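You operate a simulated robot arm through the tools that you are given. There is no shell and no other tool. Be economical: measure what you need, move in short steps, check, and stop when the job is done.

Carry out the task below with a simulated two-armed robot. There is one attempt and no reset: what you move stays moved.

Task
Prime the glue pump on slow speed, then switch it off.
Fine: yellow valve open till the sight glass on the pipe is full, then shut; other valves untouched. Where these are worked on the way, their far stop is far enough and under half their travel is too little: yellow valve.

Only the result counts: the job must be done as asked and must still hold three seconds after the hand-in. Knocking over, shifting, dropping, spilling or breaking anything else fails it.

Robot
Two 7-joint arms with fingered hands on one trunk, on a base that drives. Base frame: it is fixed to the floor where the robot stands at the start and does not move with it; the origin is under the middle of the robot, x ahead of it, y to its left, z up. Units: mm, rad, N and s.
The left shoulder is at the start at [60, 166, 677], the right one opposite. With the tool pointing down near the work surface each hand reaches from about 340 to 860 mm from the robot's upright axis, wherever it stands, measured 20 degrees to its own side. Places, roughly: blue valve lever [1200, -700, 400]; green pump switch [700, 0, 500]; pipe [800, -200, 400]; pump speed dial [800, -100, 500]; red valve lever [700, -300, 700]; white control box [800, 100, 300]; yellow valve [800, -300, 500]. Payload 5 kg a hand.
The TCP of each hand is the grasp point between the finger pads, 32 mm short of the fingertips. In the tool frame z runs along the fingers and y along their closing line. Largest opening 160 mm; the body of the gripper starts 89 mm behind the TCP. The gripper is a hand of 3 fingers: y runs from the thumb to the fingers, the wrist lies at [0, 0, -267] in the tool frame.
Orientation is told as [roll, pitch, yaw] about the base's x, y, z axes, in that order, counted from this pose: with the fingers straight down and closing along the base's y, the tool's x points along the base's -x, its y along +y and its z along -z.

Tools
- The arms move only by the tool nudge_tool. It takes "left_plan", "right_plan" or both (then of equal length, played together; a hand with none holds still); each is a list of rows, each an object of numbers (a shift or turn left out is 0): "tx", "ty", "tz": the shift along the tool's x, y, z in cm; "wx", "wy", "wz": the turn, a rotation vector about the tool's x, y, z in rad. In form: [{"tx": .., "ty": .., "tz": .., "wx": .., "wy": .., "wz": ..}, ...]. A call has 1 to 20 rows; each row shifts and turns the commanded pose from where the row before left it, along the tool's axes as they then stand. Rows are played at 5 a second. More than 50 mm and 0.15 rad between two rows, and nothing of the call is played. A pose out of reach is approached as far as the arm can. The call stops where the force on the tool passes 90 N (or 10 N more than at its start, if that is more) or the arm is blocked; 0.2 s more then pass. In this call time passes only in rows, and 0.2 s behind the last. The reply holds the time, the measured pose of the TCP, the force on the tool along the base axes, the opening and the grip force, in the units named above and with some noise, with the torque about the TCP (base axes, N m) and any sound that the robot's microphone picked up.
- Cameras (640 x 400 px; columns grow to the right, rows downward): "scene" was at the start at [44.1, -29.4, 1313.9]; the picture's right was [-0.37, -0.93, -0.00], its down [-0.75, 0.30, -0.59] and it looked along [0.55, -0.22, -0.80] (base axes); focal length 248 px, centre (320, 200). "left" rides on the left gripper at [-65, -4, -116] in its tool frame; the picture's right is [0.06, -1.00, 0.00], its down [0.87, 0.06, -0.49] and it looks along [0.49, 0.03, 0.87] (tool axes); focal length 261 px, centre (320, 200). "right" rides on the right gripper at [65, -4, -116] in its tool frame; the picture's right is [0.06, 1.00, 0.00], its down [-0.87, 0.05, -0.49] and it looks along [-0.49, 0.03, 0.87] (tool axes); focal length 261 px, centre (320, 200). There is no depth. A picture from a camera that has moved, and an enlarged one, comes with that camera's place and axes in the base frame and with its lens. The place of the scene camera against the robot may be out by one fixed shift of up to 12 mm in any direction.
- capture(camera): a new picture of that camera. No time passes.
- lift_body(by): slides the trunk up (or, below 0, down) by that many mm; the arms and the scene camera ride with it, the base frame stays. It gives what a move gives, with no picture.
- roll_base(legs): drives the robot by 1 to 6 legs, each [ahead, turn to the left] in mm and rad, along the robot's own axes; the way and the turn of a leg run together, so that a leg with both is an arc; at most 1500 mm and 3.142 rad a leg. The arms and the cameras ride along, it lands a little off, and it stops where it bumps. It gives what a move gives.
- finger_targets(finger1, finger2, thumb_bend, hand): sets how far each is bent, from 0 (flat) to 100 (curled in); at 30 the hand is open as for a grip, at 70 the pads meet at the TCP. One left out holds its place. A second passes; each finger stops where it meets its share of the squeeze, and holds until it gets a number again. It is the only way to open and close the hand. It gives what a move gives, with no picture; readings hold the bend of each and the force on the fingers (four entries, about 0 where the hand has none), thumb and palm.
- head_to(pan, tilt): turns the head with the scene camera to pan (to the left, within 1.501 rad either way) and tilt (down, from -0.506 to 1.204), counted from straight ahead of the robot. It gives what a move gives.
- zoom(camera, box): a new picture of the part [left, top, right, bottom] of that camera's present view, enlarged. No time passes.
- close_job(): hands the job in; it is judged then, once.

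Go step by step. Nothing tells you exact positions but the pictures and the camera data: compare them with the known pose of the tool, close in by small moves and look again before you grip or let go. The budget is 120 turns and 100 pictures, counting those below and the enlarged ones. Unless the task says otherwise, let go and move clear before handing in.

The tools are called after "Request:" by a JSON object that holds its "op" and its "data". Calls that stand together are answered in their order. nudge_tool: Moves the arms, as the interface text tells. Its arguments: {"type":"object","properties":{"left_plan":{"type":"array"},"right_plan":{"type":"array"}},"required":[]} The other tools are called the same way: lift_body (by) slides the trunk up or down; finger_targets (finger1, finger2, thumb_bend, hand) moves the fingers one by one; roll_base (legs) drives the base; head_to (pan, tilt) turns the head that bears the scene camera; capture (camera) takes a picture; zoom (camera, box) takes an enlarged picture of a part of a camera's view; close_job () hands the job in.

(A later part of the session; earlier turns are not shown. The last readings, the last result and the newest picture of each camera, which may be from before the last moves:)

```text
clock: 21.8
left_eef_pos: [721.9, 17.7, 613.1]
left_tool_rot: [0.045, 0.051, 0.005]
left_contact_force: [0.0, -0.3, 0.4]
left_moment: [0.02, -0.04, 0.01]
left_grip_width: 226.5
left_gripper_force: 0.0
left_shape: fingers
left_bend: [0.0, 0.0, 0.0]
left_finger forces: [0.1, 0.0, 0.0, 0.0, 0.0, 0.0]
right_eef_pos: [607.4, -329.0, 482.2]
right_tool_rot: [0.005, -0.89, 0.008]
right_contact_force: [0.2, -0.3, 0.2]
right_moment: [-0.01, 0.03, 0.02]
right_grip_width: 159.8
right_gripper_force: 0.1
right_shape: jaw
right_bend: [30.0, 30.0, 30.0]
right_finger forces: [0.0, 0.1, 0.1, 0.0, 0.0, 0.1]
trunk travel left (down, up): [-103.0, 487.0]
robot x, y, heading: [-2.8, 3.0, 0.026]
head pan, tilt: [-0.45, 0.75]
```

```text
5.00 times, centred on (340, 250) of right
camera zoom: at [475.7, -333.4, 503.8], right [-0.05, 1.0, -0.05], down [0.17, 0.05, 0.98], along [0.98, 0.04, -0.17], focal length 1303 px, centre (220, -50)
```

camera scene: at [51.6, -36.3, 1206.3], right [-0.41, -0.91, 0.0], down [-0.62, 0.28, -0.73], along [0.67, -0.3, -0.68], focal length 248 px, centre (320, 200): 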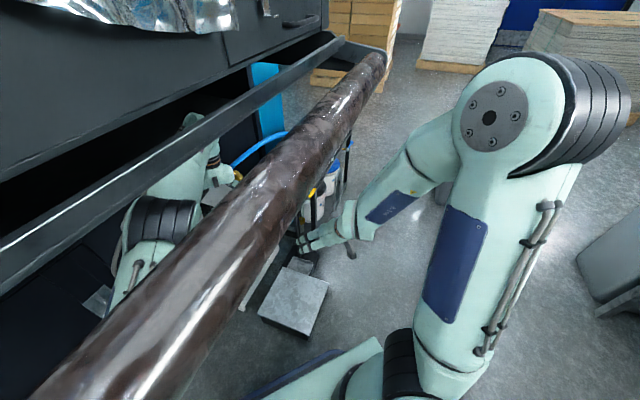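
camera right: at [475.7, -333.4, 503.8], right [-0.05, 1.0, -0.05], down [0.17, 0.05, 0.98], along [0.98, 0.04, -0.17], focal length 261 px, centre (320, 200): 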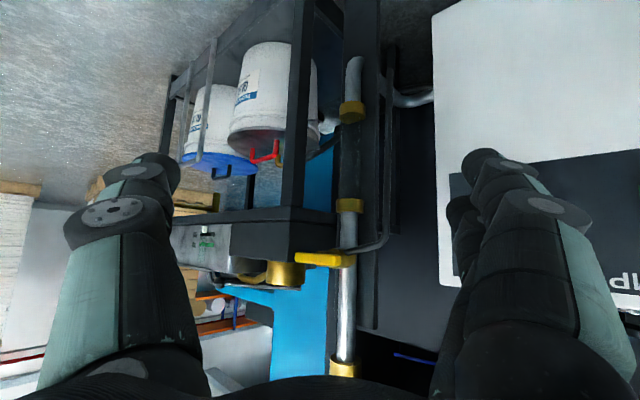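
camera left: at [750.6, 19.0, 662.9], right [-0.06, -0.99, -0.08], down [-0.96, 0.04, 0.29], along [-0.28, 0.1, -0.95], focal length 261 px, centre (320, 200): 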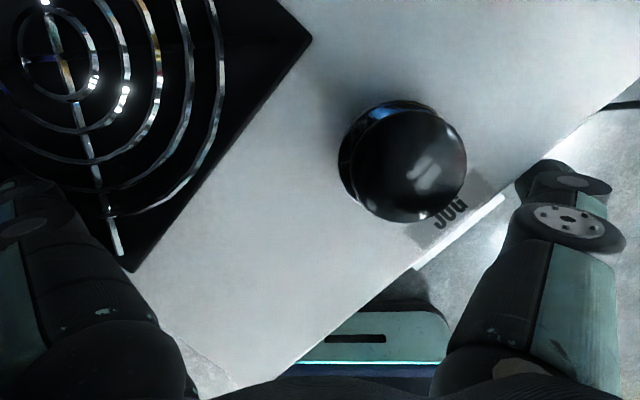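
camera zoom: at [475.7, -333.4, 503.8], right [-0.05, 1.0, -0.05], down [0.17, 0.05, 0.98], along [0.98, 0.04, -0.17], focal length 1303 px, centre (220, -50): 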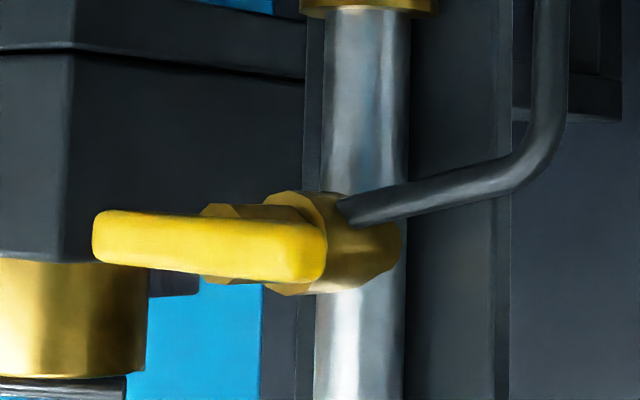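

The lever is horizontal with its pivot at the right end, and the glass tube (empty) sits below it. I'll turn the right hand horizontal and yaw it left to face the bench squarely, an orientation that suits dial, switch and valve alike.

Request:
{"op": "nudge_tool", "data": {"right_plan": [{"wy": -0.136}, {"wy": -0.136}, {"wy": -0.136}, {"wy": -0.136}, {"wy": -0.136}, {"wx": -0.13}, {"wx": -0.13}, {"wx": -0.13}, {"wx": -0.13}, {"wx": -0.13}, {"wx": -0.13}]}}

Request:
{"op": "capture", "data": {"camera": "right"}}

```text
clock: 24.2
left_eef_pos: [722.9, 18.4, 613.7]
left_tool_rot: [0.046, 0.05, 0.005]
left_contact_force: [0.0, -0.9, -0.9]
left_moment: [-0.01, 0.01, 0.0]
left_grip_width: 226.7
left_gripper_force: 0.0
left_shape: fingers
left_bend: [0.0, 0.0, 0.0]
left_finger forces: [0.1, 0.0, 0.0, 0.0, 0.0, 0.0]
right_eef_pos: [607.7, -327.9, 482.0]
right_tool_rot: [1.074, -1.567, -0.281]
right_contact_force: [0.7, 1.4, 0.2]
right_moment: [-0.02, -0.02, -0.01]
right_grip_width: 160.0
right_gripper_force: 0.0
right_shape: jaw
right_bend: [30.0, 30.0, 30.0]
right_finger forces: [0.0, 0.0, 0.0, 0.1, 0.0, 0.1]
trunk travel left (down, up): [-103.0, 487.0]
robot x, y, heading: [1.9, -0.3, 0.026]
head pan, tilt: [-0.45, 0.75]
```

```text
69 pictures are left
camera right: at [529.3, -411.8, 416.3], right [-0.71, 0.7, -0.06], down [-0.38, -0.31, 0.87], along [0.59, 0.64, 0.49], focal length 261 px, centre (320, 200)
```

right: 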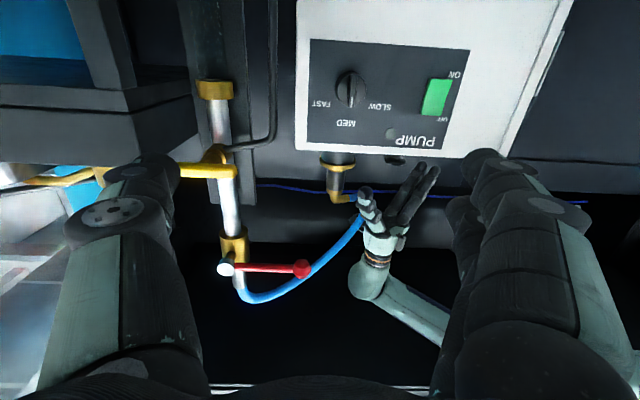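

Excellent frontal view of the panel: dial at about (765,-112,458), switch at about (681,-24,459), with the panel plane at 45°. I'll zoom on both areas.

Request:
{"op": "zoom", "data": {"camera": "right", "box": [290, 20, 490, 170]}}

Request:
{"op": "zoom", "data": {"camera": "right", "box": [160, 60, 320, 200]}}

```text
2.67 times, centred on (390, 95) of right
camera zoom: at [529.3, -411.8, 416.3], right [-0.71, 0.7, -0.06], down [-0.38, -0.31, 0.87], along [0.59, 0.64, 0.49], focal length 695 px, centre (133, 480)
```

zoom: 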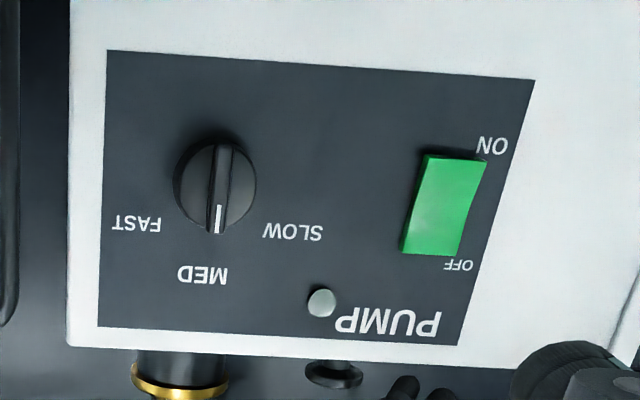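

```text
2.86 times, centred on (240, 130) of right
camera zoom: at [529.3, -411.8, 416.3], right [-0.71, 0.7, -0.06], down [-0.38, -0.31, 0.87], along [0.59, 0.64, 0.49], focal length 745 px, centre (549, 400)
```

zoom: 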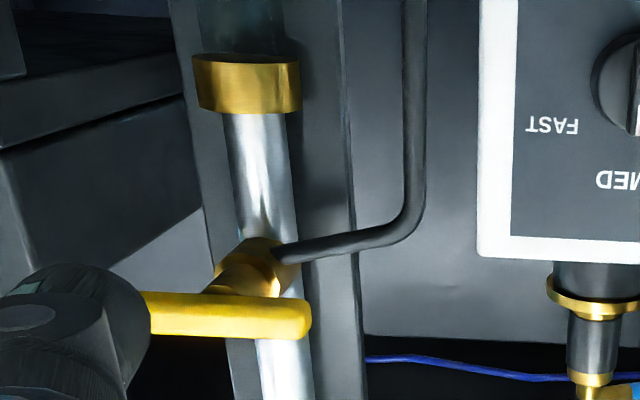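

The dial is on MED. I'll pre-close the right hand part way, line it up with the dial and go forward, then look again.

Request:
{"op": "finger_targets", "data": {"hand": "right", "finger1": 52, "finger2": 52, "thumb_bend": 52}}

Request:
{"op": "nudge_tool", "data": {"right_plan": [{"ty": 2.1, "tx": 1.2}, {"ty": 2.1, "tx": 1.2}, {"tz": 4}, {"tz": 4}, {"tz": 4}]}}

Request:
{"op": "capture", "data": {"camera": "right"}}

```text
clock: 25.2
left_eef_pos: [723.2, 17.6, 614.7]
left_tool_rot: [0.047, 0.051, 0.006]
left_contact_force: [0.2, 0.2, -0.1]
left_moment: [0.01, 0.04, -0.01]
left_grip_width: 226.4
left_gripper_force: 0.0
left_shape: fingers
left_bend: [0.0, 0.0, 0.0]
left_finger forces: [0.1, 0.0, 0.0, 0.1, 0.0, 0.0]
right_eef_pos: [607.7, -326.8, 481.7]
right_tool_rot: [1.326, -1.568, -0.533]
right_contact_force: [-0.1, -0.8, -0.2]
right_moment: [0.0, 0.02, -0.05]
right_grip_width: 80.0
right_gripper_force: 0.0
right_shape: fingers
right_bend: [52.0, 52.0, 52.0]
right_finger forces: [0.1, 0.1, 0.0, 0.0, 0.0, 0.1]
trunk travel left (down, up): [-103.0, 487.0]
robot x, y, heading: [1.2, -1.9, 0.022]
head pan, tilt: [-0.45, 0.75]
```

```text
clock: 26.4
left_eef_pos: [722.4, 17.5, 613.7]
left_tool_rot: [0.044, 0.05, 0.004]
left_contact_force: [-0.7, -0.1, -0.1]
left_moment: [-0.02, 0.02, 0.02]
left_grip_width: 226.7
left_gripper_force: 0.1
left_shape: fingers
left_bend: [0.0, 0.0, 0.0]
left_finger forces: [0.0, 0.0, 0.1, 0.0, 0.0, 0.0]
right_eef_pos: [662.0, -210.8, 458.7]
right_tool_rot: [1.228, -1.567, -0.434]
right_contact_force: [0.6, -0.2, -0.6]
right_moment: [-0.03, 0.01, -0.01]
right_grip_width: 79.9
right_gripper_force: 0.0
right_shape: fingers
right_bend: [52.0, 52.0, 52.0]
right_finger forces: [0.0, 0.0, 0.1, 0.1, 0.1, 0.0]
trunk travel left (down, up): [-103.0, 487.0]
robot x, y, heading: [-0.3, -0.2, 0.025]
head pan, tilt: [-0.45, 0.75]
```

```text
66 pictures are left
camera right: at [583.7, -295.3, 392.7], right [-0.71, 0.7, -0.06], down [-0.38, -0.31, 0.87], along [0.59, 0.64, 0.49], focal length 261 px, centre (320, 200)
```

right: 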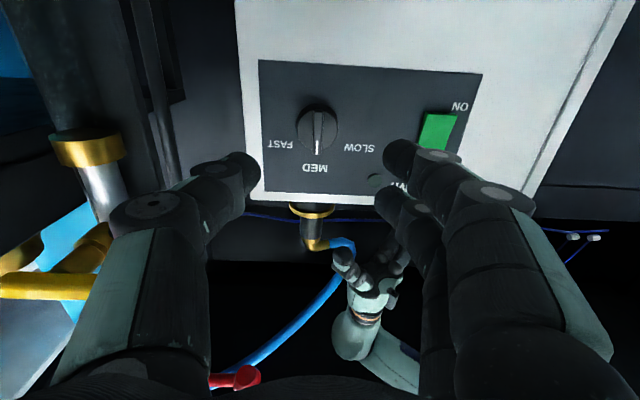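

Aligned well (knob about p≈619 along the panel, hand at 617; same height). Move forward 10 cm and check.

Request:
{"op": "nudge_tool", "data": {"right_plan": [{"tz": 4}, {"tz": 3.5}, {"tz": 2.5}]}}

Request:
{"op": "capture", "data": {"camera": "right"}}

```text
clock: 27.2
left_eef_pos: [723.8, 16.6, 613.5]
left_tool_rot: [0.047, 0.051, 0.006]
left_contact_force: [-0.1, -1.8, -0.3]
left_moment: [-0.01, -0.01, 0.01]
left_grip_width: 226.8
left_gripper_force: 0.1
left_shape: fingers
left_bend: [0.0, 0.0, 0.0]
left_finger forces: [0.0, 0.1, 0.0, 0.0, 0.1, 0.0]
right_eef_pos: [733.8, -141.0, 456.5]
right_tool_rot: [1.352, -1.566, -0.56]
right_contact_force: [0.5, 0.9, 0.2]
right_moment: [0.0, 0.01, 0.02]
right_grip_width: 79.7
right_gripper_force: 0.1
right_shape: fingers
right_bend: [52.0, 52.0, 52.0]
right_finger forces: [0.0, 0.0, 0.1, 0.0, 0.0, 0.1]
trunk travel left (down, up): [-103.0, 487.0]
robot x, y, heading: [-1.8, 3.1, 0.024]
head pan, tilt: [-0.45, 0.75]
```

```text
65 pictures are left
camera right: at [656.0, -225.0, 391.2], right [-0.71, 0.7, -0.06], down [-0.38, -0.31, 0.87], along [0.59, 0.64, 0.49], focal length 261 px, centre (320, 200)
```

right: 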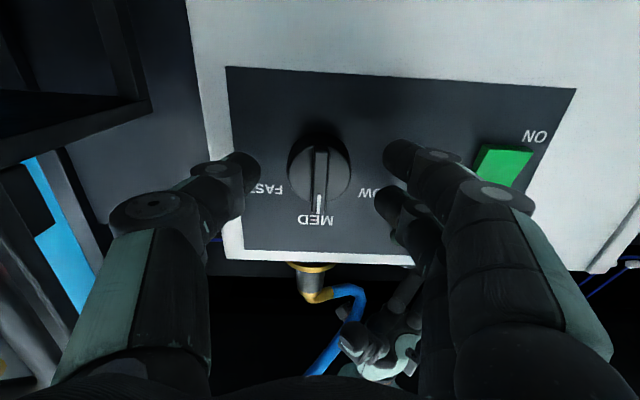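

Well centred. Advance about 2.3 cm and close on the knob.

Request:
{"op": "nudge_tool", "data": {"right_plan": [{"tz": 1.2}, {"tz": 1.1}]}}

Request:
{"op": "finger_targets", "data": {"hand": "right", "finger1": 72, "finger2": 72, "thumb_bend": 72}}

Request:
{"op": "capture", "data": {"camera": "right"}}

```text
clock: 27.8
left_eef_pos: [720.5, 11.9, 615.7]
left_tool_rot: [0.047, 0.047, 0.0]
left_contact_force: [-0.2, 0.5, 0.1]
left_moment: [-0.07, 0.01, 0.03]
left_grip_width: 226.6
left_gripper_force: 0.0
left_shape: fingers
left_bend: [0.0, 0.0, 0.0]
left_finger forces: [0.1, 0.1, 0.1, 0.1, 0.0, 0.1]
right_eef_pos: [746.1, -134.9, 457.1]
right_tool_rot: [0.148, -1.568, 0.631]
right_contact_force: [-58.0, -52.9, 15.5]
right_moment: [0.39, -0.68, -1.18]
right_grip_width: 76.4
right_gripper_force: 40.1
right_shape: fingers
right_bend: [52.0, 53.0, 55.0]
right_finger forces: [11.4, 14.1, 0.0, 0.0, 54.4, 0.0]
trunk travel left (down, up): [-103.0, 487.0]
robot x, y, heading: [-1.0, -1.1, 0.013]
head pan, tilt: [-0.45, 0.75]
```

```text
clock: 28.8
left_eef_pos: [721.5, 17.3, 615.1]
left_tool_rot: [0.045, 0.049, 0.006]
left_contact_force: [0.3, 0.0, -0.4]
left_moment: [-0.01, 0.02, -0.03]
left_grip_width: 226.7
left_gripper_force: 0.1
left_shape: fingers
left_bend: [0.0, 0.0, 0.0]
left_finger forces: [0.1, 0.0, 0.0, 0.0, 0.1, 0.0]
right_eef_pos: [748.5, -130.4, 455.4]
right_tool_rot: [0.517, -1.566, 0.268]
right_contact_force: [-49.1, -51.7, 10.0]
right_moment: [0.22, -0.53, -1.81]
right_grip_width: 38.9
right_gripper_force: 51.4
right_shape: fingers
right_bend: [69.0, 70.0, 70.0]
right_finger forces: [14.5, 15.6, 0.0, 0.0, 72.0, 0.1]
trunk travel left (down, up): [-103.0, 487.0]
robot x, y, heading: [1.6, 3.6, 0.01]
head pan, tilt: [-0.45, 0.75]
```

```text
64 pictures are left
camera right: at [668.8, -214.5, 390.6], right [-0.71, 0.71, -0.06], down [-0.38, -0.31, 0.87], along [0.6, 0.64, 0.49], focal length 261 px, centre (320, 200)
```

right: 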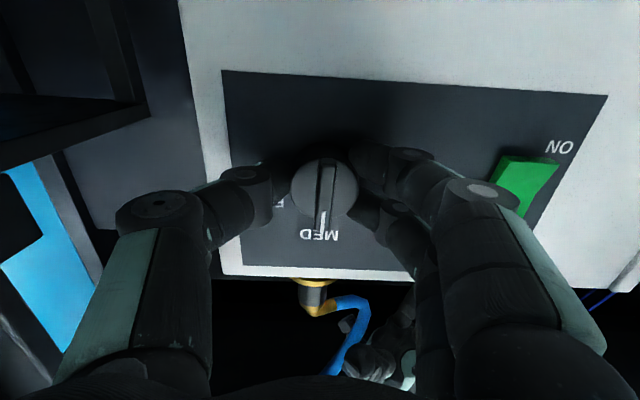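

The fingertips reached the panel and hold the knob's rim. I'll ease back a few mm to unload, then twist counter-clockwise about 60°.

Request:
{"op": "nudge_tool", "data": {"right_plan": [{"tz": -0.5}]}}

Request:
{"op": "nudge_tool", "data": {"right_plan": [{"wz": -0.13}, {"wz": -0.13}, {"wz": -0.13}, {"wz": -0.13}]}}

Request:
{"op": "capture", "data": {"camera": "right"}}

```text
clock: 29.2
left_eef_pos: [722.7, 18.4, 613.8]
left_tool_rot: [0.045, 0.049, 0.008]
left_contact_force: [0.6, -0.1, 0.6]
left_moment: [0.01, 0.01, 0.01]
left_grip_width: 226.8
left_gripper_force: 0.0
left_shape: fingers
left_bend: [0.0, 0.0, 0.0]
left_finger forces: [0.0, 0.1, 0.1, 0.1, 0.1, 0.1]
right_eef_pos: [743.9, -129.0, 456.9]
right_tool_rot: [0.888, -1.566, -0.098]
right_contact_force: [-24.1, -36.1, 3.8]
right_moment: [0.05, -0.3, -1.81]
right_grip_width: 39.0
right_gripper_force: 41.2
right_shape: fingers
right_bend: [68.0, 68.0, 69.0]
right_finger forces: [10.0, 10.8, 0.0, 0.0, 61.3, 0.0]
trunk travel left (down, up): [-103.0, 487.0]
robot x, y, heading: [0.1, -2.8, 0.016]
head pan, tilt: [-0.45, 0.75]
```

```text
clock: 30.2
left_eef_pos: [723.9, 15.6, 612.1]
left_tool_rot: [0.045, 0.051, 0.005]
left_contact_force: [-0.7, 0.1, -0.8]
left_moment: [-0.01, -0.01, 0.0]
left_grip_width: 226.7
left_gripper_force: 0.0
left_shape: fingers
left_bend: [0.0, 0.0, 0.0]
left_finger forces: [0.0, 0.0, 0.0, 0.1, 0.1, 0.1]
right_eef_pos: [744.8, -129.6, 456.1]
right_tool_rot: [-1.564, -1.054, 2.356]
right_contact_force: [-3.1, -21.4, -13.3]
right_moment: [0.01, 0.27, -0.96]
right_grip_width: 38.9
right_gripper_force: 32.5
right_shape: fingers
right_bend: [68.0, 68.0, 68.0]
right_finger forces: [12.0, 8.8, 0.0, 0.0, 43.7, 0.1]
trunk travel left (down, up): [-103.0, 487.0]
robot x, y, heading: [3.5, 1.7, 0.025]
head pan, tilt: [-0.45, 0.75]
```

```text
63 pictures are left
camera right: at [689.4, -236.4, 401.1], right [-0.6, 0.59, -0.55], down [-0.68, -0.01, 0.73], along [0.42, 0.81, 0.41], focal length 261 px, centre (320, 200)
```

right: 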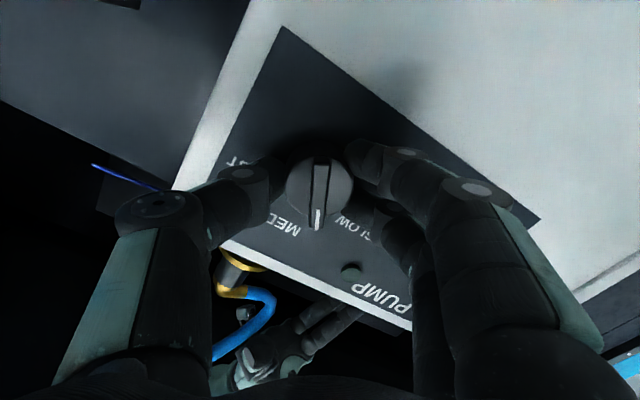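

The knob turns with the hand; it's midway between MED and SLOW. Continue.

Request:
{"op": "nudge_tool", "data": {"right_plan": [{"wz": -0.13}, {"wz": -0.13}, {"wz": -0.13}, {"wz": -0.13}]}}

Request:
{"op": "capture", "data": {"camera": "right"}}

```text
clock: 31.2
left_eef_pos: [722.9, 15.7, 612.5]
left_tool_rot: [0.045, 0.05, 0.004]
left_contact_force: [-1.1, -0.1, -0.3]
left_moment: [-0.01, 0.02, 0.05]
left_grip_width: 226.6
left_gripper_force: 0.0
left_shape: fingers
left_bend: [0.0, 0.0, 0.0]
left_finger forces: [0.0, 0.0, 0.0, 0.0, 0.0, 0.1]
right_eef_pos: [745.2, -131.2, 457.4]
right_tool_rot: [-1.569, -0.532, 2.36]
right_contact_force: [2.1, -19.9, -12.3]
right_moment: [-0.01, 0.07, -0.69]
right_grip_width: 38.7
right_gripper_force: 28.4
right_shape: fingers
right_bend: [67.0, 67.0, 67.0]
right_finger forces: [15.7, 11.0, 0.0, 0.1, 30.5, 0.0]
trunk travel left (down, up): [-103.0, 487.0]
robot x, y, heading: [-1.7, 1.7, 0.027]
head pan, tilt: [-0.45, 0.75]
```

```text
62 pictures are left
camera right: at [705.9, -252.8, 427.0], right [-0.32, 0.32, -0.89], down [-0.9, 0.2, 0.4], along [0.3, 0.93, 0.22], focal length 261 px, centre (320, 200)
```

right: 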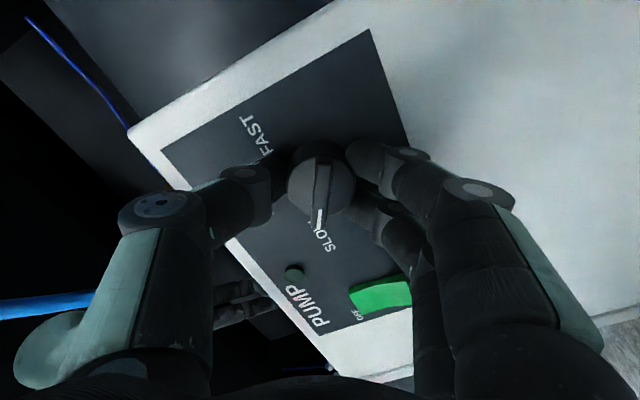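

The pointer is at SLOW. Release, back off, and look.

Request:
{"op": "finger_targets", "data": {"hand": "right", "finger1": 50, "finger2": 50, "thumb_bend": 50}}

Request:
{"op": "nudge_tool", "data": {"right_plan": [{"tz": -2}, {"tz": -3}, {"tz": -3}, {"tz": -3}, {"wz": 0.13}, {"wz": 0.13}, {"wz": 0.13}, {"wz": 0.13}, {"wz": 0.13}, {"wz": 0.13}, {"wz": 0.13}, {"wz": 0.13}]}}

Request:
{"op": "capture", "data": {"camera": "right"}}

```text
clock: 32.2
left_eef_pos: [723.4, 16.3, 615.6]
left_tool_rot: [0.044, 0.047, 0.002]
left_contact_force: [-0.5, 1.1, -0.1]
left_moment: [0.0, 0.0, -0.02]
left_grip_width: 227.0
left_gripper_force: 0.0
left_shape: fingers
left_bend: [0.0, 0.0, 0.0]
left_finger forces: [0.0, 0.1, 0.0, 0.0, 0.1, 0.0]
right_eef_pos: [740.9, -130.2, 457.9]
right_tool_rot: [-1.57, -0.534, 2.364]
right_contact_force: [-60.9, -32.9, 4.3]
right_moment: [0.31, -0.42, -0.11]
right_grip_width: 66.8
right_gripper_force: 33.3
right_shape: fingers
right_bend: [53.0, 50.0, 57.0]
right_finger forces: [16.7, 2.3, 0.0, 0.0, 48.0, 0.0]
trunk travel left (down, up): [-103.0, 487.0]
robot x, y, heading: [4.2, -1.0, 0.022]
head pan, tilt: [-0.45, 0.75]
```

```text
clock: 34.8
left_eef_pos: [722.8, 16.3, 614.0]
left_tool_rot: [0.044, 0.05, 0.006]
left_contact_force: [0.7, -0.9, -0.8]
left_moment: [0.01, 0.01, 0.03]
left_grip_width: 226.8
left_gripper_force: 0.1
left_shape: fingers
left_bend: [0.0, 0.0, 0.0]
left_finger forces: [0.0, 0.0, 0.0, 0.0, 0.0, 0.0]
right_eef_pos: [666.9, -206.2, 458.6]
right_tool_rot: [1.415, -1.565, -0.623]
right_contact_force: [0.0, 0.6, -0.1]
right_moment: [-0.03, -0.03, -0.03]
right_grip_width: 86.7
right_gripper_force: 0.1
right_shape: fingers
right_bend: [50.0, 50.0, 50.0]
right_finger forces: [0.1, 0.0, 0.0, 0.1, 0.1, 0.0]
trunk travel left (down, up): [-103.0, 487.0]
robot x, y, heading: [0.3, 2.6, 0.021]
head pan, tilt: [-0.45, 0.75]
```

```text
61 pictures are left
camera right: at [588.9, -290.7, 392.5], right [-0.71, 0.7, -0.06], down [-0.38, -0.32, 0.87], along [0.59, 0.64, 0.49], focal length 261 px, centre (320, 200)
```

right: 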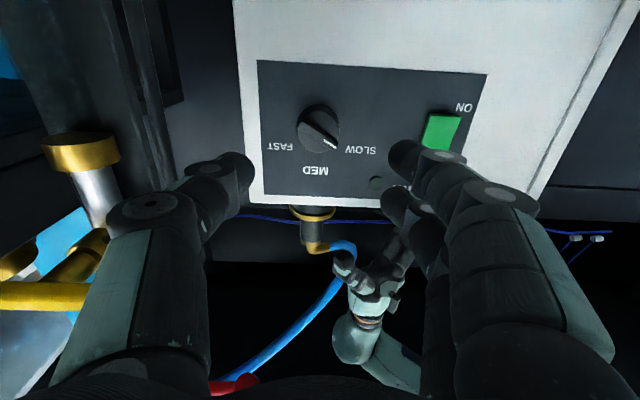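

Dial is on SLOW. Next: back off and slide over to view the yellow valve frontally.

Request:
{"op": "nudge_tool", "data": {"right_plan": [{"tz": -4}, {"tz": -4}, {"tz": -4}, {"tz": -2, "ty": -3}, {"ty": -4}, {"ty": -4, "tx": -1}, {"ty": -3.5, "tx": -1}]}}

Request:
{"op": "capture", "data": {"camera": "right"}}

Request:
{"op": "zoom", "data": {"camera": "right", "box": [200, 0, 440, 240]}}

```text
clock: 36.4
left_eef_pos: [723.0, 17.2, 614.5]
left_tool_rot: [0.047, 0.048, 0.004]
left_contact_force: [0.7, -0.1, -0.4]
left_moment: [0.03, -0.01, 0.02]
left_grip_width: 226.7
left_gripper_force: 0.1
left_shape: fingers
left_bend: [0.0, 0.0, 0.0]
left_finger forces: [0.0, 0.0, 0.0, 0.0, 0.0, 0.1]
right_eef_pos: [670.2, -409.0, 477.0]
right_tool_rot: [1.379, -1.565, -0.584]
right_contact_force: [0.1, 0.2, -0.9]
right_moment: [-0.01, -0.02, 0.01]
right_grip_width: 86.6
right_gripper_force: 0.0
right_shape: fingers
right_bend: [50.0, 50.0, 50.0]
right_finger forces: [0.0, 0.1, 0.0, 0.0, 0.1, 0.2]
trunk travel left (down, up): [-103.0, 487.0]
robot x, y, heading: [0.3, 0.8, 0.026]
head pan, tilt: [-0.45, 0.75]
```

```text
60 pictures are left
camera right: at [592.7, -493.0, 411.2], right [-0.71, 0.7, -0.06], down [-0.38, -0.31, 0.87], along [0.59, 0.64, 0.49], focal length 261 px, centre (320, 200)
```

right: 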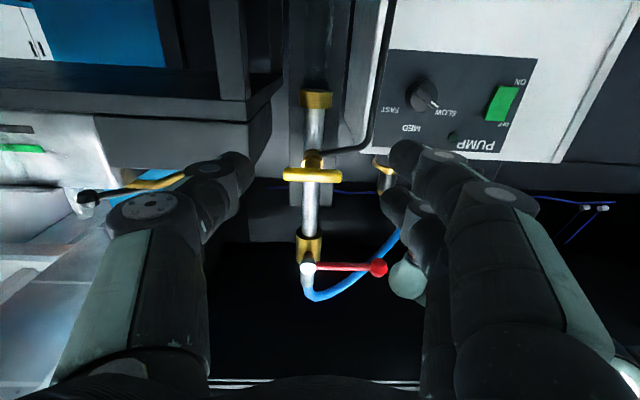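

```text
1.67 times, centred on (320, 120) of right
camera zoom: at [592.7, -493.0, 411.2], right [-0.71, 0.7, -0.06], down [-0.38, -0.31, 0.87], along [0.59, 0.64, 0.49], focal length 434 px, centre (320, 333)
```

zoom: 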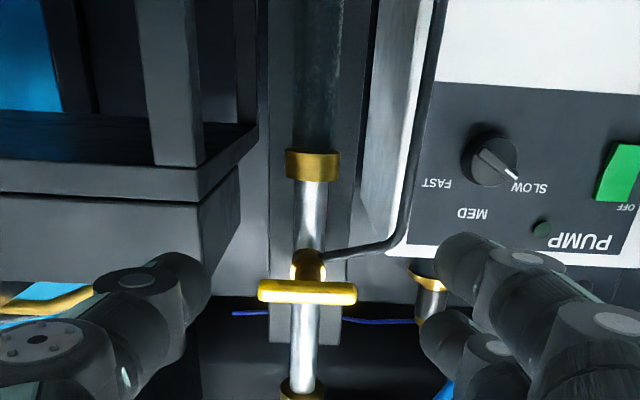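

The yellow handle is a centred T-bar (about 61 mm long) lying across the pipe, i.e. shut: centre near p=768, n=316, z=520. I'll roll the hand 90° so it can pinch the bar from above and below, and approach part way.

Request:
{"op": "nudge_tool", "data": {"right_plan": [{"wz": -0.14}, {"wz": -0.14}, {"wz": -0.14}, {"wz": -0.14}, {"wz": -0.14}, {"wz": -0.14}, {"wz": -0.14}, {"wz": -0.14}, {"wz": -0.15}, {"wz": -0.15}, {"wz": -0.15}, {"ty": -2.2, "tx": 0.5}, {"ty": -2.1}, {"tz": 3}, {"tz": 3}]}}

Request:
{"op": "capture", "data": {"camera": "right"}}

```text
clock: 39.6
left_eef_pos: [722.5, 17.1, 613.6]
left_tool_rot: [0.045, 0.051, 0.004]
left_contact_force: [0.7, 0.3, 0.9]
left_moment: [0.02, 0.02, 0.02]
left_grip_width: 226.7
left_gripper_force: 0.1
left_shape: fingers
left_bend: [0.0, 0.0, 0.0]
left_finger forces: [0.1, 0.1, 0.0, 0.0, 0.0, 0.1]
right_eef_pos: [719.3, -370.6, 521.2]
right_tool_rot: [-1.57, -0.006, 2.363]
right_contact_force: [0.2, 0.0, -0.2]
right_moment: [0.0, 0.01, -0.01]
right_grip_width: 87.0
right_gripper_force: 0.0
right_shape: fingers
right_bend: [50.0, 50.0, 50.0]
right_finger forces: [0.1, 0.0, 0.0, 0.0, 0.0, 0.0]
trunk travel left (down, up): [-103.0, 487.0]
robot x, y, heading: [1.4, 2.2, 0.026]
head pan, tilt: [-0.45, 0.75]
```

```text
58 pictures are left
camera right: at [684.3, -497.0, 522.9], right [0.04, -0.04, -1.0], down [-0.96, 0.26, -0.05], along [0.26, 0.96, -0.03], focal length 261 px, centre (320, 200)
```

right: 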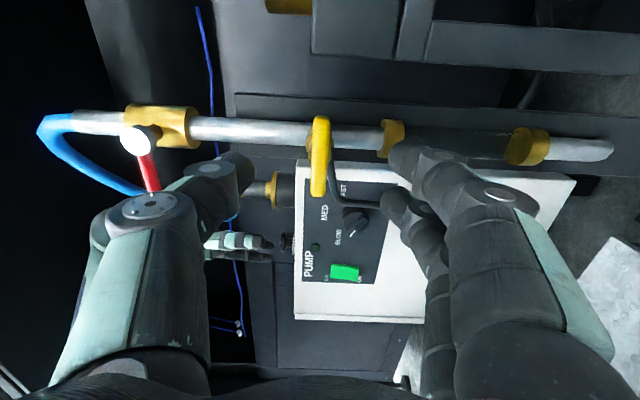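

Handle is at n≈313, lined up. Advance 5.5 cm and close.

Request:
{"op": "nudge_tool", "data": {"right_plan": [{"tz": 2, "tx": -0.2, "ty": 0.2}, {"tz": 2}, {"tz": 1.5}]}}

Request:
{"op": "capture", "data": {"camera": "right"}}

```text
clock: 40.4
left_eef_pos: [723.0, 16.2, 614.6]
left_tool_rot: [0.045, 0.05, 0.004]
left_contact_force: [-0.8, 0.8, -0.2]
left_moment: [0.02, 0.01, 0.03]
left_grip_width: 226.8
left_gripper_force: 0.1
left_shape: fingers
left_bend: [0.0, 0.0, 0.0]
left_finger forces: [0.0, 0.0, 0.0, 0.0, 0.0, 0.0]
right_eef_pos: [757.0, -329.4, 518.9]
right_tool_rot: [-1.569, -0.006, 2.363]
right_contact_force: [-0.2, 0.3, 1.3]
right_moment: [-0.02, -0.01, 0.01]
right_grip_width: 86.9
right_gripper_force: 0.0
right_shape: fingers
right_bend: [50.0, 50.0, 50.0]
right_finger forces: [0.1, 0.0, 0.0, 0.0, 0.0, 0.0]
trunk travel left (down, up): [-103.0, 487.0]
robot x, y, heading: [0.1, 1.3, 0.024]
head pan, tilt: [-0.45, 0.75]
```

```text
57 pictures are left
camera right: at [722.7, -455.7, 522.2], right [0.04, -0.04, -1.0], down [-0.96, 0.26, -0.05], along [0.26, 0.96, -0.03], focal length 261 px, centre (320, 200)
```

right: 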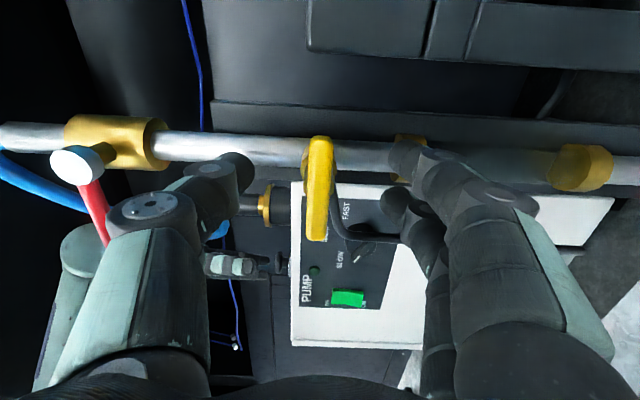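

The bar sits between the fingers. Close gently.

Request:
{"op": "finger_targets", "data": {"hand": "right", "finger1": 72, "finger2": 72, "thumb_bend": 72}}

Request:
{"op": "capture", "data": {"camera": "right"}}

```text
clock: 41.4
left_eef_pos: [723.0, 17.5, 613.8]
left_tool_rot: [0.044, 0.051, 0.004]
left_contact_force: [-0.3, -0.7, -0.1]
left_moment: [-0.03, -0.03, -0.02]
left_grip_width: 226.9
left_gripper_force: 0.2
left_shape: fingers
left_bend: [0.0, 0.0, 0.0]
left_finger forces: [0.0, 0.1, 0.1, 0.0, 0.0, 0.0]
right_eef_pos: [756.9, -327.9, 520.3]
right_tool_rot: [-1.571, -0.004, 2.363]
right_contact_force: [9.6, 5.9, 4.8]
right_moment: [0.09, -0.11, -0.06]
right_grip_width: 19.0
right_gripper_force: 9.6
right_shape: fingers
right_bend: [71.0, 71.0, 68.0]
right_finger forces: [4.3, 4.6, 0.1, 0.0, 9.9, 0.0]
trunk travel left (down, up): [-103.0, 487.0]
robot x, y, heading: [2.2, -2.9, 0.028]
head pan, tilt: [-0.45, 0.75]
```

```text
56 pictures are left
camera right: at [723.0, -455.1, 522.7], right [0.04, -0.04, -1.0], down [-0.96, 0.26, -0.05], along [0.26, 0.96, -0.03], focal length 261 px, centre (320, 200)
```

right: 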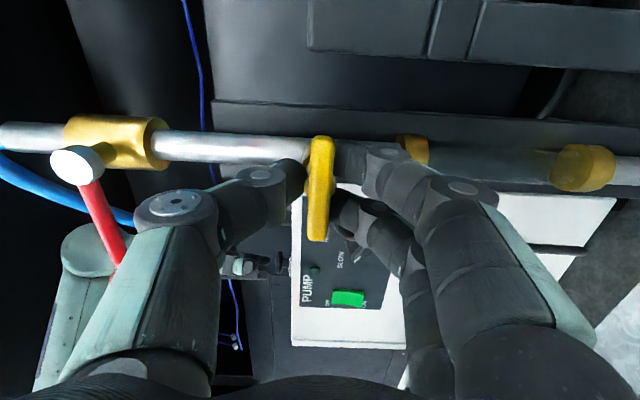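

Gripped lightly. Test a small twist and watch the torque.

Request:
{"op": "finger_targets", "data": {"hand": "right", "finger1": 80, "finger2": 80, "thumb_bend": 80}}

Request:
{"op": "nudge_tool", "data": {"right_plan": [{"wz": 0.1}, {"wz": 0.1}]}}

Request:
{"op": "capture", "data": {"camera": "right"}}

```text
clock: 42.4
left_eef_pos: [723.0, 17.3, 613.1]
left_tool_rot: [0.045, 0.048, 0.003]
left_contact_force: [0.2, -0.3, 0.6]
left_moment: [0.03, 0.06, 0.01]
left_grip_width: 226.8
left_gripper_force: 0.1
left_shape: fingers
left_bend: [0.0, 0.0, 0.0]
left_finger forces: [0.0, 0.0, 0.1, 0.1, 0.0, 0.0]
right_eef_pos: [757.2, -327.2, 519.9]
right_tool_rot: [-1.571, -0.004, 2.364]
right_contact_force: [25.9, 17.1, 7.4]
right_moment: [0.2, -0.2, -0.11]
right_grip_width: 17.8
right_gripper_force: 24.6
right_shape: fingers
right_bend: [72.0, 72.0, 68.0]
right_finger forces: [12.8, 12.4, 0.0, 0.0, 23.4, 0.0]
trunk travel left (down, up): [-103.0, 487.0]
robot x, y, heading: [-4.0, -2.3, 0.027]
head pan, tilt: [-0.45, 0.75]
```

```text
clock: 43.0
left_eef_pos: [724.0, 16.8, 613.8]
left_tool_rot: [0.043, 0.051, 0.007]
left_contact_force: [0.1, 0.1, -0.2]
left_moment: [0.01, 0.03, 0.0]
left_grip_width: 226.8
left_gripper_force: 0.1
left_shape: fingers
left_bend: [0.0, 0.0, 0.0]
left_finger forces: [0.0, 0.0, 0.0, 0.0, 0.0, 0.0]
right_eef_pos: [757.2, -327.2, 519.1]
right_tool_rot: [-1.571, -0.204, 2.365]
right_contact_force: [30.5, 18.4, 6.3]
right_moment: [-0.15, -0.47, -0.08]
right_grip_width: 16.3
right_gripper_force: 25.9
right_shape: fingers
right_bend: [72.0, 71.0, 68.0]
right_finger forces: [11.0, 15.8, 0.0, 0.0, 24.1, 0.1]
trunk travel left (down, up): [-103.0, 487.0]
robot x, y, heading: [-2.5, 2.3, 0.03]
head pan, tilt: [-0.45, 0.75]
```

```text
55 pictures are left
camera right: at [722.3, -454.0, 509.5], right [-0.1, 0.1, -0.99], down [-0.96, 0.25, 0.12], along [0.26, 0.96, 0.07], focal length 261 px, centre (320, 200)
```

right: 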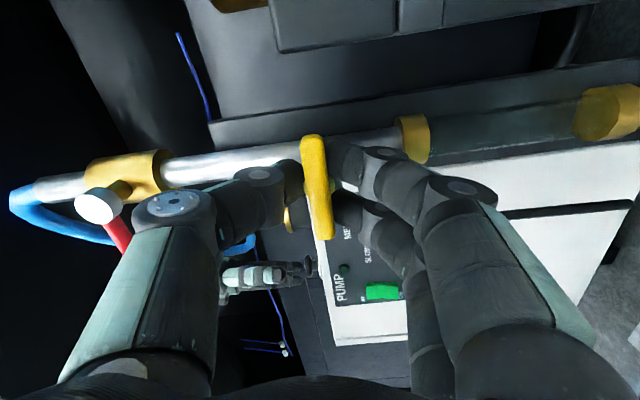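

The handle stayed put with +twist (it rotated with the scene, not the hand). Try the other way.

Request:
{"op": "nudge_tool", "data": {"right_plan": [{"wz": -0.1}, {"wz": -0.1}, {"wz": -0.1}, {"wz": -0.1}]}}

Request:
{"op": "capture", "data": {"camera": "right"}}

```text
clock: 44.0
left_eef_pos: [723.3, 17.3, 613.2]
left_tool_rot: [0.042, 0.051, 0.005]
left_contact_force: [-0.2, -0.2, -0.2]
left_moment: [0.0, -0.01, 0.01]
left_grip_width: 226.9
left_gripper_force: 0.1
left_shape: fingers
left_bend: [0.0, 0.0, 0.0]
left_finger forces: [0.0, 0.0, 0.0, 0.0, 0.0, 0.1]
right_eef_pos: [756.0, -326.9, 519.5]
right_tool_rot: [-1.57, 0.199, 2.365]
right_contact_force: [32.3, 17.4, 5.9]
right_moment: [0.18, -0.17, -0.23]
right_grip_width: 17.5
right_gripper_force: 23.2
right_shape: fingers
right_bend: [72.0, 71.0, 68.0]
right_finger forces: [12.9, 13.4, 0.1, 0.0, 19.5, 0.0]
trunk travel left (down, up): [-103.0, 487.0]
robot x, y, heading: [3.4, 1.8, 0.023]
head pan, tilt: [-0.45, 0.75]
```

```text
54 pictures are left
camera right: at [720.7, -453.1, 535.5], right [0.18, -0.18, -0.97], down [-0.94, 0.24, -0.22], along [0.27, 0.95, -0.13], focal length 261 px, centre (320, 200)
```

right: 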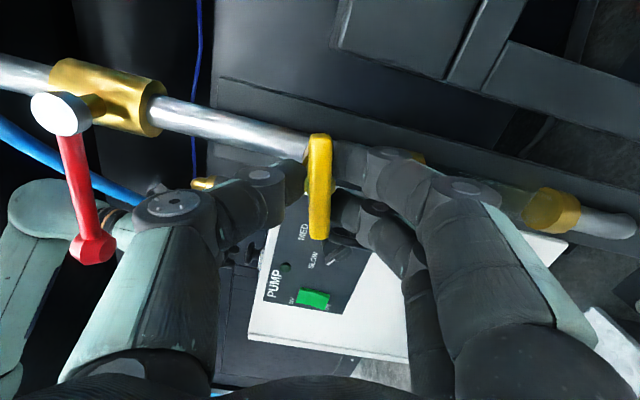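

The handle follows counter-clockwise, so that's the opening direction. Continue toward the far stop.

Request:
{"op": "nudge_tool", "data": {"right_plan": [{"wz": -0.13}, {"wz": -0.13}, {"wz": -0.13}, {"wz": -0.13}, {"wz": -0.13}]}}

Request:
{"op": "capture", "data": {"camera": "right"}}

```text
clock: 45.2
left_eef_pos: [723.4, 17.1, 613.9]
left_tool_rot: [0.044, 0.05, 0.003]
left_contact_force: [0.1, 0.3, -0.3]
left_moment: [0.04, -0.03, -0.06]
left_grip_width: 226.7
left_gripper_force: 0.0
left_shape: fingers
left_bend: [0.0, 0.0, 0.0]
left_finger forces: [0.1, 0.0, 0.0, 0.0, 0.1, 0.1]
right_eef_pos: [756.9, -327.6, 520.0]
right_tool_rot: [-1.573, 0.846, 2.363]
right_contact_force: [22.2, 18.2, 8.1]
right_moment: [0.2, -0.17, 0.04]
right_grip_width: 17.7
right_gripper_force: 22.7
right_shape: fingers
right_bend: [72.0, 71.0, 69.0]
right_finger forces: [12.2, 13.0, 0.0, 0.0, 20.5, 0.0]
trunk travel left (down, up): [-103.0, 487.0]
robot x, y, heading: [5.2, -0.5, 0.027]
head pan, tilt: [-0.45, 0.75]
```

```text
53 pictures are left
camera right: at [704.4, -436.9, 569.9], right [0.56, -0.55, -0.61], down [-0.72, 0.02, -0.69], along [0.4, 0.83, -0.39], focal length 261 px, centre (320, 200)
```

right: 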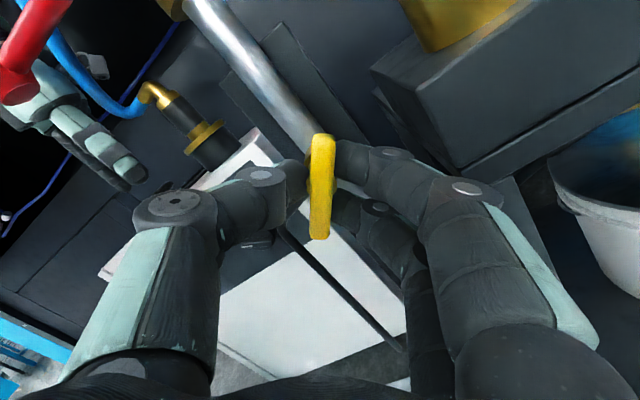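

Tracking well. Continue to the stop.

Request:
{"op": "nudge_tool", "data": {"right_plan": [{"wz": -0.13}, {"wz": -0.13}, {"wz": -0.13}, {"wz": -0.13}, {"wz": -0.13}, {"wz": -0.1}]}}

Request:
{"op": "capture", "data": {"camera": "right"}}

```text
clock: 46.6
left_eef_pos: [722.5, 17.2, 612.8]
left_tool_rot: [0.043, 0.051, 0.005]
left_contact_force: [-0.9, -0.2, -0.1]
left_moment: [-0.01, -0.01, 0.02]
left_grip_width: 226.7
left_gripper_force: 0.1
left_shape: fingers
left_bend: [0.0, 0.0, 0.0]
left_finger forces: [0.0, 0.0, 0.0, 0.0, 0.1, 0.1]
right_eef_pos: [756.6, -327.6, 518.7]
right_tool_rot: [1.526, 1.545, -0.82]
right_contact_force: [22.9, 21.5, 3.3]
right_moment: [0.12, 0.05, 0.13]
right_grip_width: 18.4
right_gripper_force: 22.8
right_shape: fingers
right_bend: [72.0, 71.0, 69.0]
right_finger forces: [14.0, 13.4, 0.0, 0.0, 17.6, 0.0]
trunk travel left (down, up): [-103.0, 487.0]
robot x, y, heading: [0.3, -4.5, 0.028]
head pan, tilt: [-0.45, 0.75]
```

```text
52 pictures are left
camera right: at [671.4, -404.6, 583.0], right [0.71, -0.7, 0.09], down [-0.29, -0.41, -0.87], along [0.64, 0.59, -0.49], focal length 261 px, centre (320, 200)
```

right: 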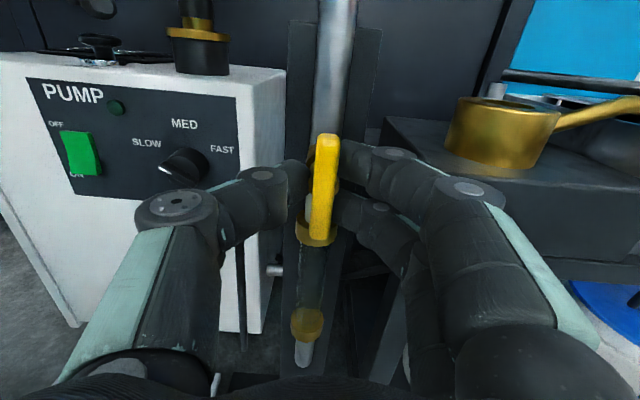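

The handle is now vertical and the view is upright, with the sight glass visible below. Turn slightly more to confirm the stop.

Request:
{"op": "nudge_tool", "data": {"right_plan": [{"wz": -0.08}, {"wz": -0.08}]}}

Request:
{"op": "capture", "data": {"camera": "right"}}

```text
clock: 47.2
left_eef_pos: [723.0, 17.4, 613.2]
left_tool_rot: [0.043, 0.05, 0.005]
left_contact_force: [-0.5, -0.1, -0.3]
left_moment: [-0.02, 0.0, -0.01]
left_grip_width: 226.5
left_gripper_force: 0.1
left_shape: fingers
left_bend: [0.0, 0.0, 0.0]
left_finger forces: [0.1, 0.0, 0.0, 0.0, 0.0, 0.0]
right_eef_pos: [755.8, -328.6, 519.1]
right_tool_rot: [1.557, 1.387, -0.791]
right_contact_force: [20.3, 24.5, -1.4]
right_moment: [0.22, 0.2, 0.2]
right_grip_width: 20.3
right_gripper_force: 23.7
right_shape: fingers
right_bend: [71.0, 71.0, 69.0]
right_finger forces: [16.3, 11.4, 0.1, 0.0, 18.9, 0.0]
trunk travel left (down, up): [-103.0, 487.0]
robot x, y, heading: [5.9, -0.7, 0.03]
head pan, tilt: [-0.45, 0.75]
```

```text
51 pictures are left
camera right: at [663.8, -398.3, 580.8], right [0.69, -0.68, 0.24], down [-0.19, -0.5, -0.84], along [0.69, 0.54, -0.48], focal length 261 px, centre (320, 200)
```

right: 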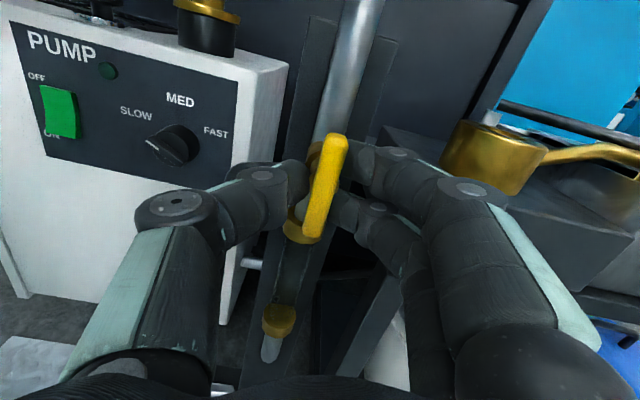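

The handle is at its far stop (fully open, torque rising). I'll unload, release and back straight off.

Request:
{"op": "nudge_tool", "data": {"right_plan": [{"wz": 0.08}, {"wz": 0.06}]}}

Request:
{"op": "finger_targets", "data": {"hand": "right", "finger1": 50, "finger2": 50, "thumb_bend": 50}}

Request:
{"op": "nudge_tool", "data": {"right_plan": [{"tz": -2}, {"tz": -3}, {"tz": -3}]}}

Request:
{"op": "capture", "data": {"camera": "right"}}

```text
clock: 47.8
left_eef_pos: [723.1, 17.0, 612.5]
left_tool_rot: [0.042, 0.052, 0.006]
left_contact_force: [0.2, -0.2, 0.3]
left_moment: [0.01, 0.03, 0.03]
left_grip_width: 226.8
left_gripper_force: 0.0
left_shape: fingers
left_bend: [0.0, 0.0, 0.0]
left_finger forces: [0.0, 0.0, 0.0, 0.1, 0.1, 0.0]
right_eef_pos: [755.1, -327.9, 517.9]
right_tool_rot: [1.51, 1.528, -0.836]
right_contact_force: [16.6, 23.6, -2.5]
right_moment: [-0.02, -0.01, 0.27]
right_grip_width: 19.1
right_gripper_force: 23.7
right_shape: fingers
right_bend: [71.0, 71.0, 69.0]
right_finger forces: [12.7, 12.7, 0.0, 0.0, 22.4, 0.0]
trunk travel left (down, up): [-103.0, 487.0]
robot x, y, heading: [4.0, -0.7, 0.028]
head pan, tilt: [-0.45, 0.75]
```

```text
clock: 48.8
left_eef_pos: [724.1, 16.6, 612.9]
left_tool_rot: [0.045, 0.05, 0.002]
left_contact_force: [0.8, 0.9, 0.1]
left_moment: [-0.01, -0.02, -0.01]
left_grip_width: 226.7
left_gripper_force: 0.0
left_shape: fingers
left_bend: [0.0, 0.0, 0.0]
left_finger forces: [0.0, 0.0, 0.1, 0.0, 0.0, 0.1]
right_eef_pos: [754.9, -329.7, 519.4]
right_tool_rot: [1.546, 1.526, -0.804]
right_contact_force: [0.1, -0.5, -0.5]
right_moment: [0.0, 0.04, 0.02]
right_grip_width: 86.7
right_gripper_force: 0.1
right_shape: fingers
right_bend: [50.0, 50.0, 50.0]
right_finger forces: [0.0, 0.0, 0.1, 0.0, 0.1, 0.0]
trunk travel left (down, up): [-103.0, 487.0]
robot x, y, heading: [-1.2, -0.0, 0.025]
head pan, tilt: [-0.45, 0.75]
```

```text
clock: 49.6
left_eef_pos: [722.1, 16.2, 613.2]
left_tool_rot: [0.045, 0.051, 0.002]
left_contact_force: [0.0, 0.1, 0.2]
left_moment: [0.01, 0.03, -0.01]
left_grip_width: 226.8
left_gripper_force: 0.0
left_shape: fingers
left_bend: [0.0, 0.0, 0.0]
left_finger forces: [0.1, 0.0, 0.0, 0.0, 0.0, 0.1]
right_eef_pos: [699.8, -386.8, 516.9]
right_tool_rot: [1.559, 1.526, -0.791]
right_contact_force: [0.6, 0.1, 0.4]
right_moment: [-0.06, 0.03, 0.0]
right_grip_width: 86.6
right_gripper_force: 0.0
right_shape: fingers
right_bend: [50.0, 50.0, 50.0]
right_finger forces: [0.0, 0.0, 0.0, 0.0, 0.0, 0.0]
trunk travel left (down, up): [-103.0, 487.0]
robot x, y, heading: [-0.5, 0.1, 0.024]
head pan, tilt: [-0.45, 0.75]
```

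```text
50 pictures are left
camera right: at [614.7, -462.9, 581.6], right [0.71, -0.7, 0.11], down [-0.28, -0.42, -0.87], along [0.65, 0.58, -0.49], focal length 261 px, centre (320, 200)
```

right: 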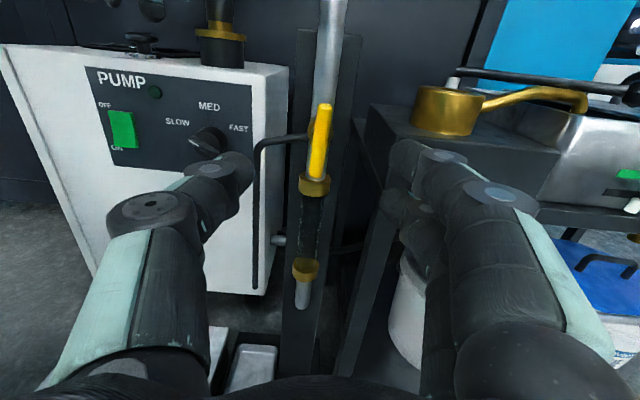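

Valve is open (handle in line with the pipe), the glass still empty. Close the fingers into a poker, move in front of the switch, and roll so the fingertips line up horizontally.

Request:
{"op": "finger_targets", "data": {"hand": "right", "finger1": 70, "finger2": 70, "thumb_bend": 70}}

Request:
{"op": "nudge_tool", "data": {"right_plan": [{"ty": -4.5, "tx": -1}, {"ty": -4.5, "tx": -1}, {"ty": -4.5, "tx": -1.25, "tz": 2}, {"ty": -4.5, "tx": -1.25, "tz": 2}, {"ty": -4.5, "tx": -1.25, "tz": 2}, {"ty": -4.4, "tx": -1.25, "tz": 2}, {"wz": 0.145}, {"wz": 0.145}, {"wz": 0.145}, {"wz": 0.145}, {"wz": 0.145}, {"wz": 0.145}, {"wz": 0.145}, {"wz": 0.145}, {"wz": 0.145}, {"wz": 0.145}, {"wz": 0.12}]}}

Request:
{"op": "capture", "data": {"camera": "right"}}

```text
clock: 50.6
left_eef_pos: [722.7, 16.9, 614.1]
left_tool_rot: [0.046, 0.05, 0.006]
left_contact_force: [-0.4, -0.1, 0.0]
left_moment: [-0.01, 0.01, -0.03]
left_grip_width: 226.6
left_gripper_force: 0.1
left_shape: fingers
left_bend: [0.0, 0.0, 0.0]
left_finger forces: [0.0, 0.0, 0.0, 0.0, 0.0, 0.1]
right_eef_pos: [700.6, -387.0, 517.9]
right_tool_rot: [1.551, 1.524, -0.797]
right_contact_force: [-0.2, -1.2, 0.2]
right_moment: [0.02, -0.01, 0.05]
right_grip_width: 12.8
right_gripper_force: 0.0
right_shape: fingers
right_bend: [70.0, 70.0, 70.0]
right_finger forces: [0.0, 0.1, 0.1, 0.0, 0.1, 0.0]
trunk travel left (down, up): [-103.0, 487.0]
robot x, y, heading: [1.5, -2.3, 0.025]
head pan, tilt: [-0.45, 0.75]
```

```text
refused: row 3 steps farther than a row can; nothing moved
```

```text
49 pictures are left
camera right: at [614.8, -462.8, 581.8], right [0.71, -0.7, 0.11], down [-0.28, -0.42, -0.87], along [0.65, 0.58, -0.49], focal length 261 px, centre (320, 200)
```

right: 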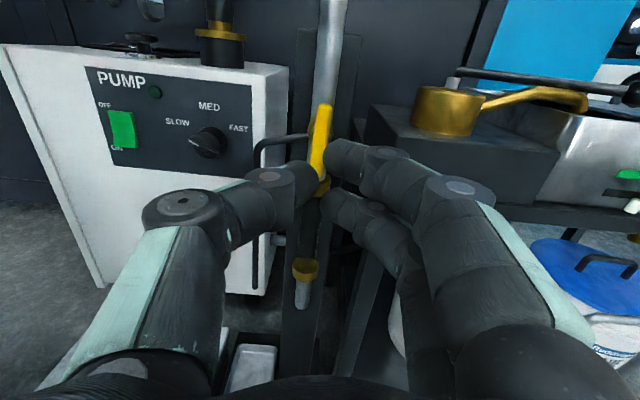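

Row step was too long; I'll split it into smaller rows.

Request:
{"op": "nudge_tool", "data": {"right_plan": [{"ty": -4.5, "tx": -1}, {"ty": -4.5, "tx": -1}, {"ty": -4, "tx": -1.1, "tz": 1.6}, {"ty": -4, "tx": -1.1, "tz": 1.6}, {"ty": -4, "tx": -1.1, "tz": 1.6}, {"ty": -4, "tx": -1.1, "tz": 1.6}, {"ty": -1.9, "tx": -0.6, "tz": 1.6}, {"wz": 0.145}, {"wz": 0.145}, {"wz": 0.145}, {"wz": 0.145}, {"wz": 0.145}, {"wz": 0.145}, {"wz": 0.145}, {"wz": 0.145}, {"wz": 0.145}, {"wz": 0.145}, {"wz": 0.12}]}}

Request:
{"op": "capture", "data": {"camera": "right"}}

```text
clock: 54.4
left_eef_pos: [722.3, 16.8, 613.4]
left_tool_rot: [0.044, 0.05, 0.005]
left_contact_force: [-0.7, -0.9, 0.1]
left_moment: [0.01, 0.01, 0.03]
left_grip_width: 226.8
left_gripper_force: 0.0
left_shape: fingers
left_bend: [0.0, 0.0, 0.0]
left_finger forces: [0.0, 0.1, 0.0, 0.0, 0.0, 0.1]
right_eef_pos: [666.6, -145.9, 449.5]
right_tool_rot: [-1.571, 0.043, 2.365]
right_contact_force: [0.3, -0.3, -0.1]
right_moment: [0.02, -0.01, 0.01]
right_grip_width: 12.6
right_gripper_force: 0.1
right_shape: fingers
right_bend: [70.0, 70.0, 70.0]
right_finger forces: [0.0, 0.0, 0.1, 0.0, 0.1, 0.0]
right hand out of reach, approached as far as the arm can: row 2, 3, 4, 5, 6
trunk travel left (down, up): [-103.0, 487.0]
robot x, y, heading: [0.7, 3.4, 0.028]
head pan, tilt: [-0.45, 0.75]
```

```text
48 pictures are left
camera right: at [631.5, -272.7, 455.9], right [0.07, -0.07, -0.99], down [-0.96, 0.26, -0.09], along [0.26, 0.96, -0.05], focal length 261 px, centre (320, 200)
```

right: 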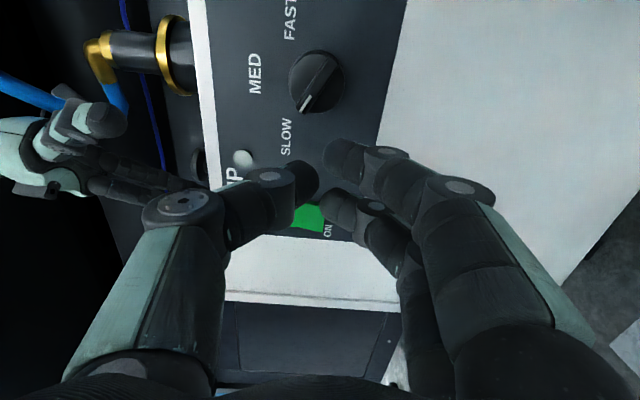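

I'm about 75 mm short of the switch sideways, with good clearance to the panel. Shift over and recheck.

Request:
{"op": "nudge_tool", "data": {"right_plan": [{"tx": -3.8}, {"tx": -3.7}]}}

Request:
{"op": "capture", "data": {"camera": "right"}}

```text
clock: 55.0
left_eef_pos: [722.9, 18.1, 613.6]
left_tool_rot: [0.045, 0.052, 0.004]
left_contact_force: [-0.1, 0.8, 0.1]
left_moment: [0.01, -0.02, 0.0]
left_grip_width: 226.6
left_gripper_force: 0.0
left_shape: fingers
left_bend: [0.0, 0.0, 0.0]
left_finger forces: [0.0, 0.0, 0.0, 0.0, 0.0, 0.0]
right_eef_pos: [614.2, -93.2, 446.3]
right_tool_rot: [-1.568, 0.044, 2.364]
right_contact_force: [0.0, 0.8, 0.4]
right_moment: [0.03, -0.04, -0.03]
right_grip_width: 12.4
right_gripper_force: 0.0
right_shape: fingers
right_bend: [70.0, 70.0, 70.0]
right_finger forces: [0.0, 0.1, 0.0, 0.0, 0.0, 0.0]
trunk travel left (down, up): [-103.0, 487.0]
robot x, y, heading: [3.5, 4.1, 0.027]
head pan, tilt: [-0.45, 0.75]
```

```text
47 pictures are left
camera right: at [579.1, -220.8, 453.1], right [0.08, -0.08, -0.99], down [-0.96, 0.26, -0.09], along [0.26, 0.96, -0.05], focal length 261 px, centre (320, 200)
```

right: 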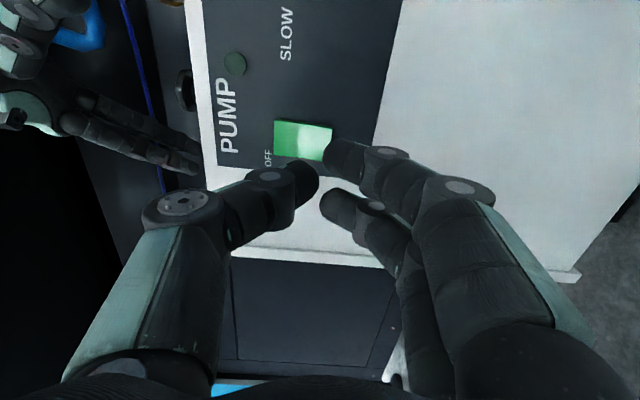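

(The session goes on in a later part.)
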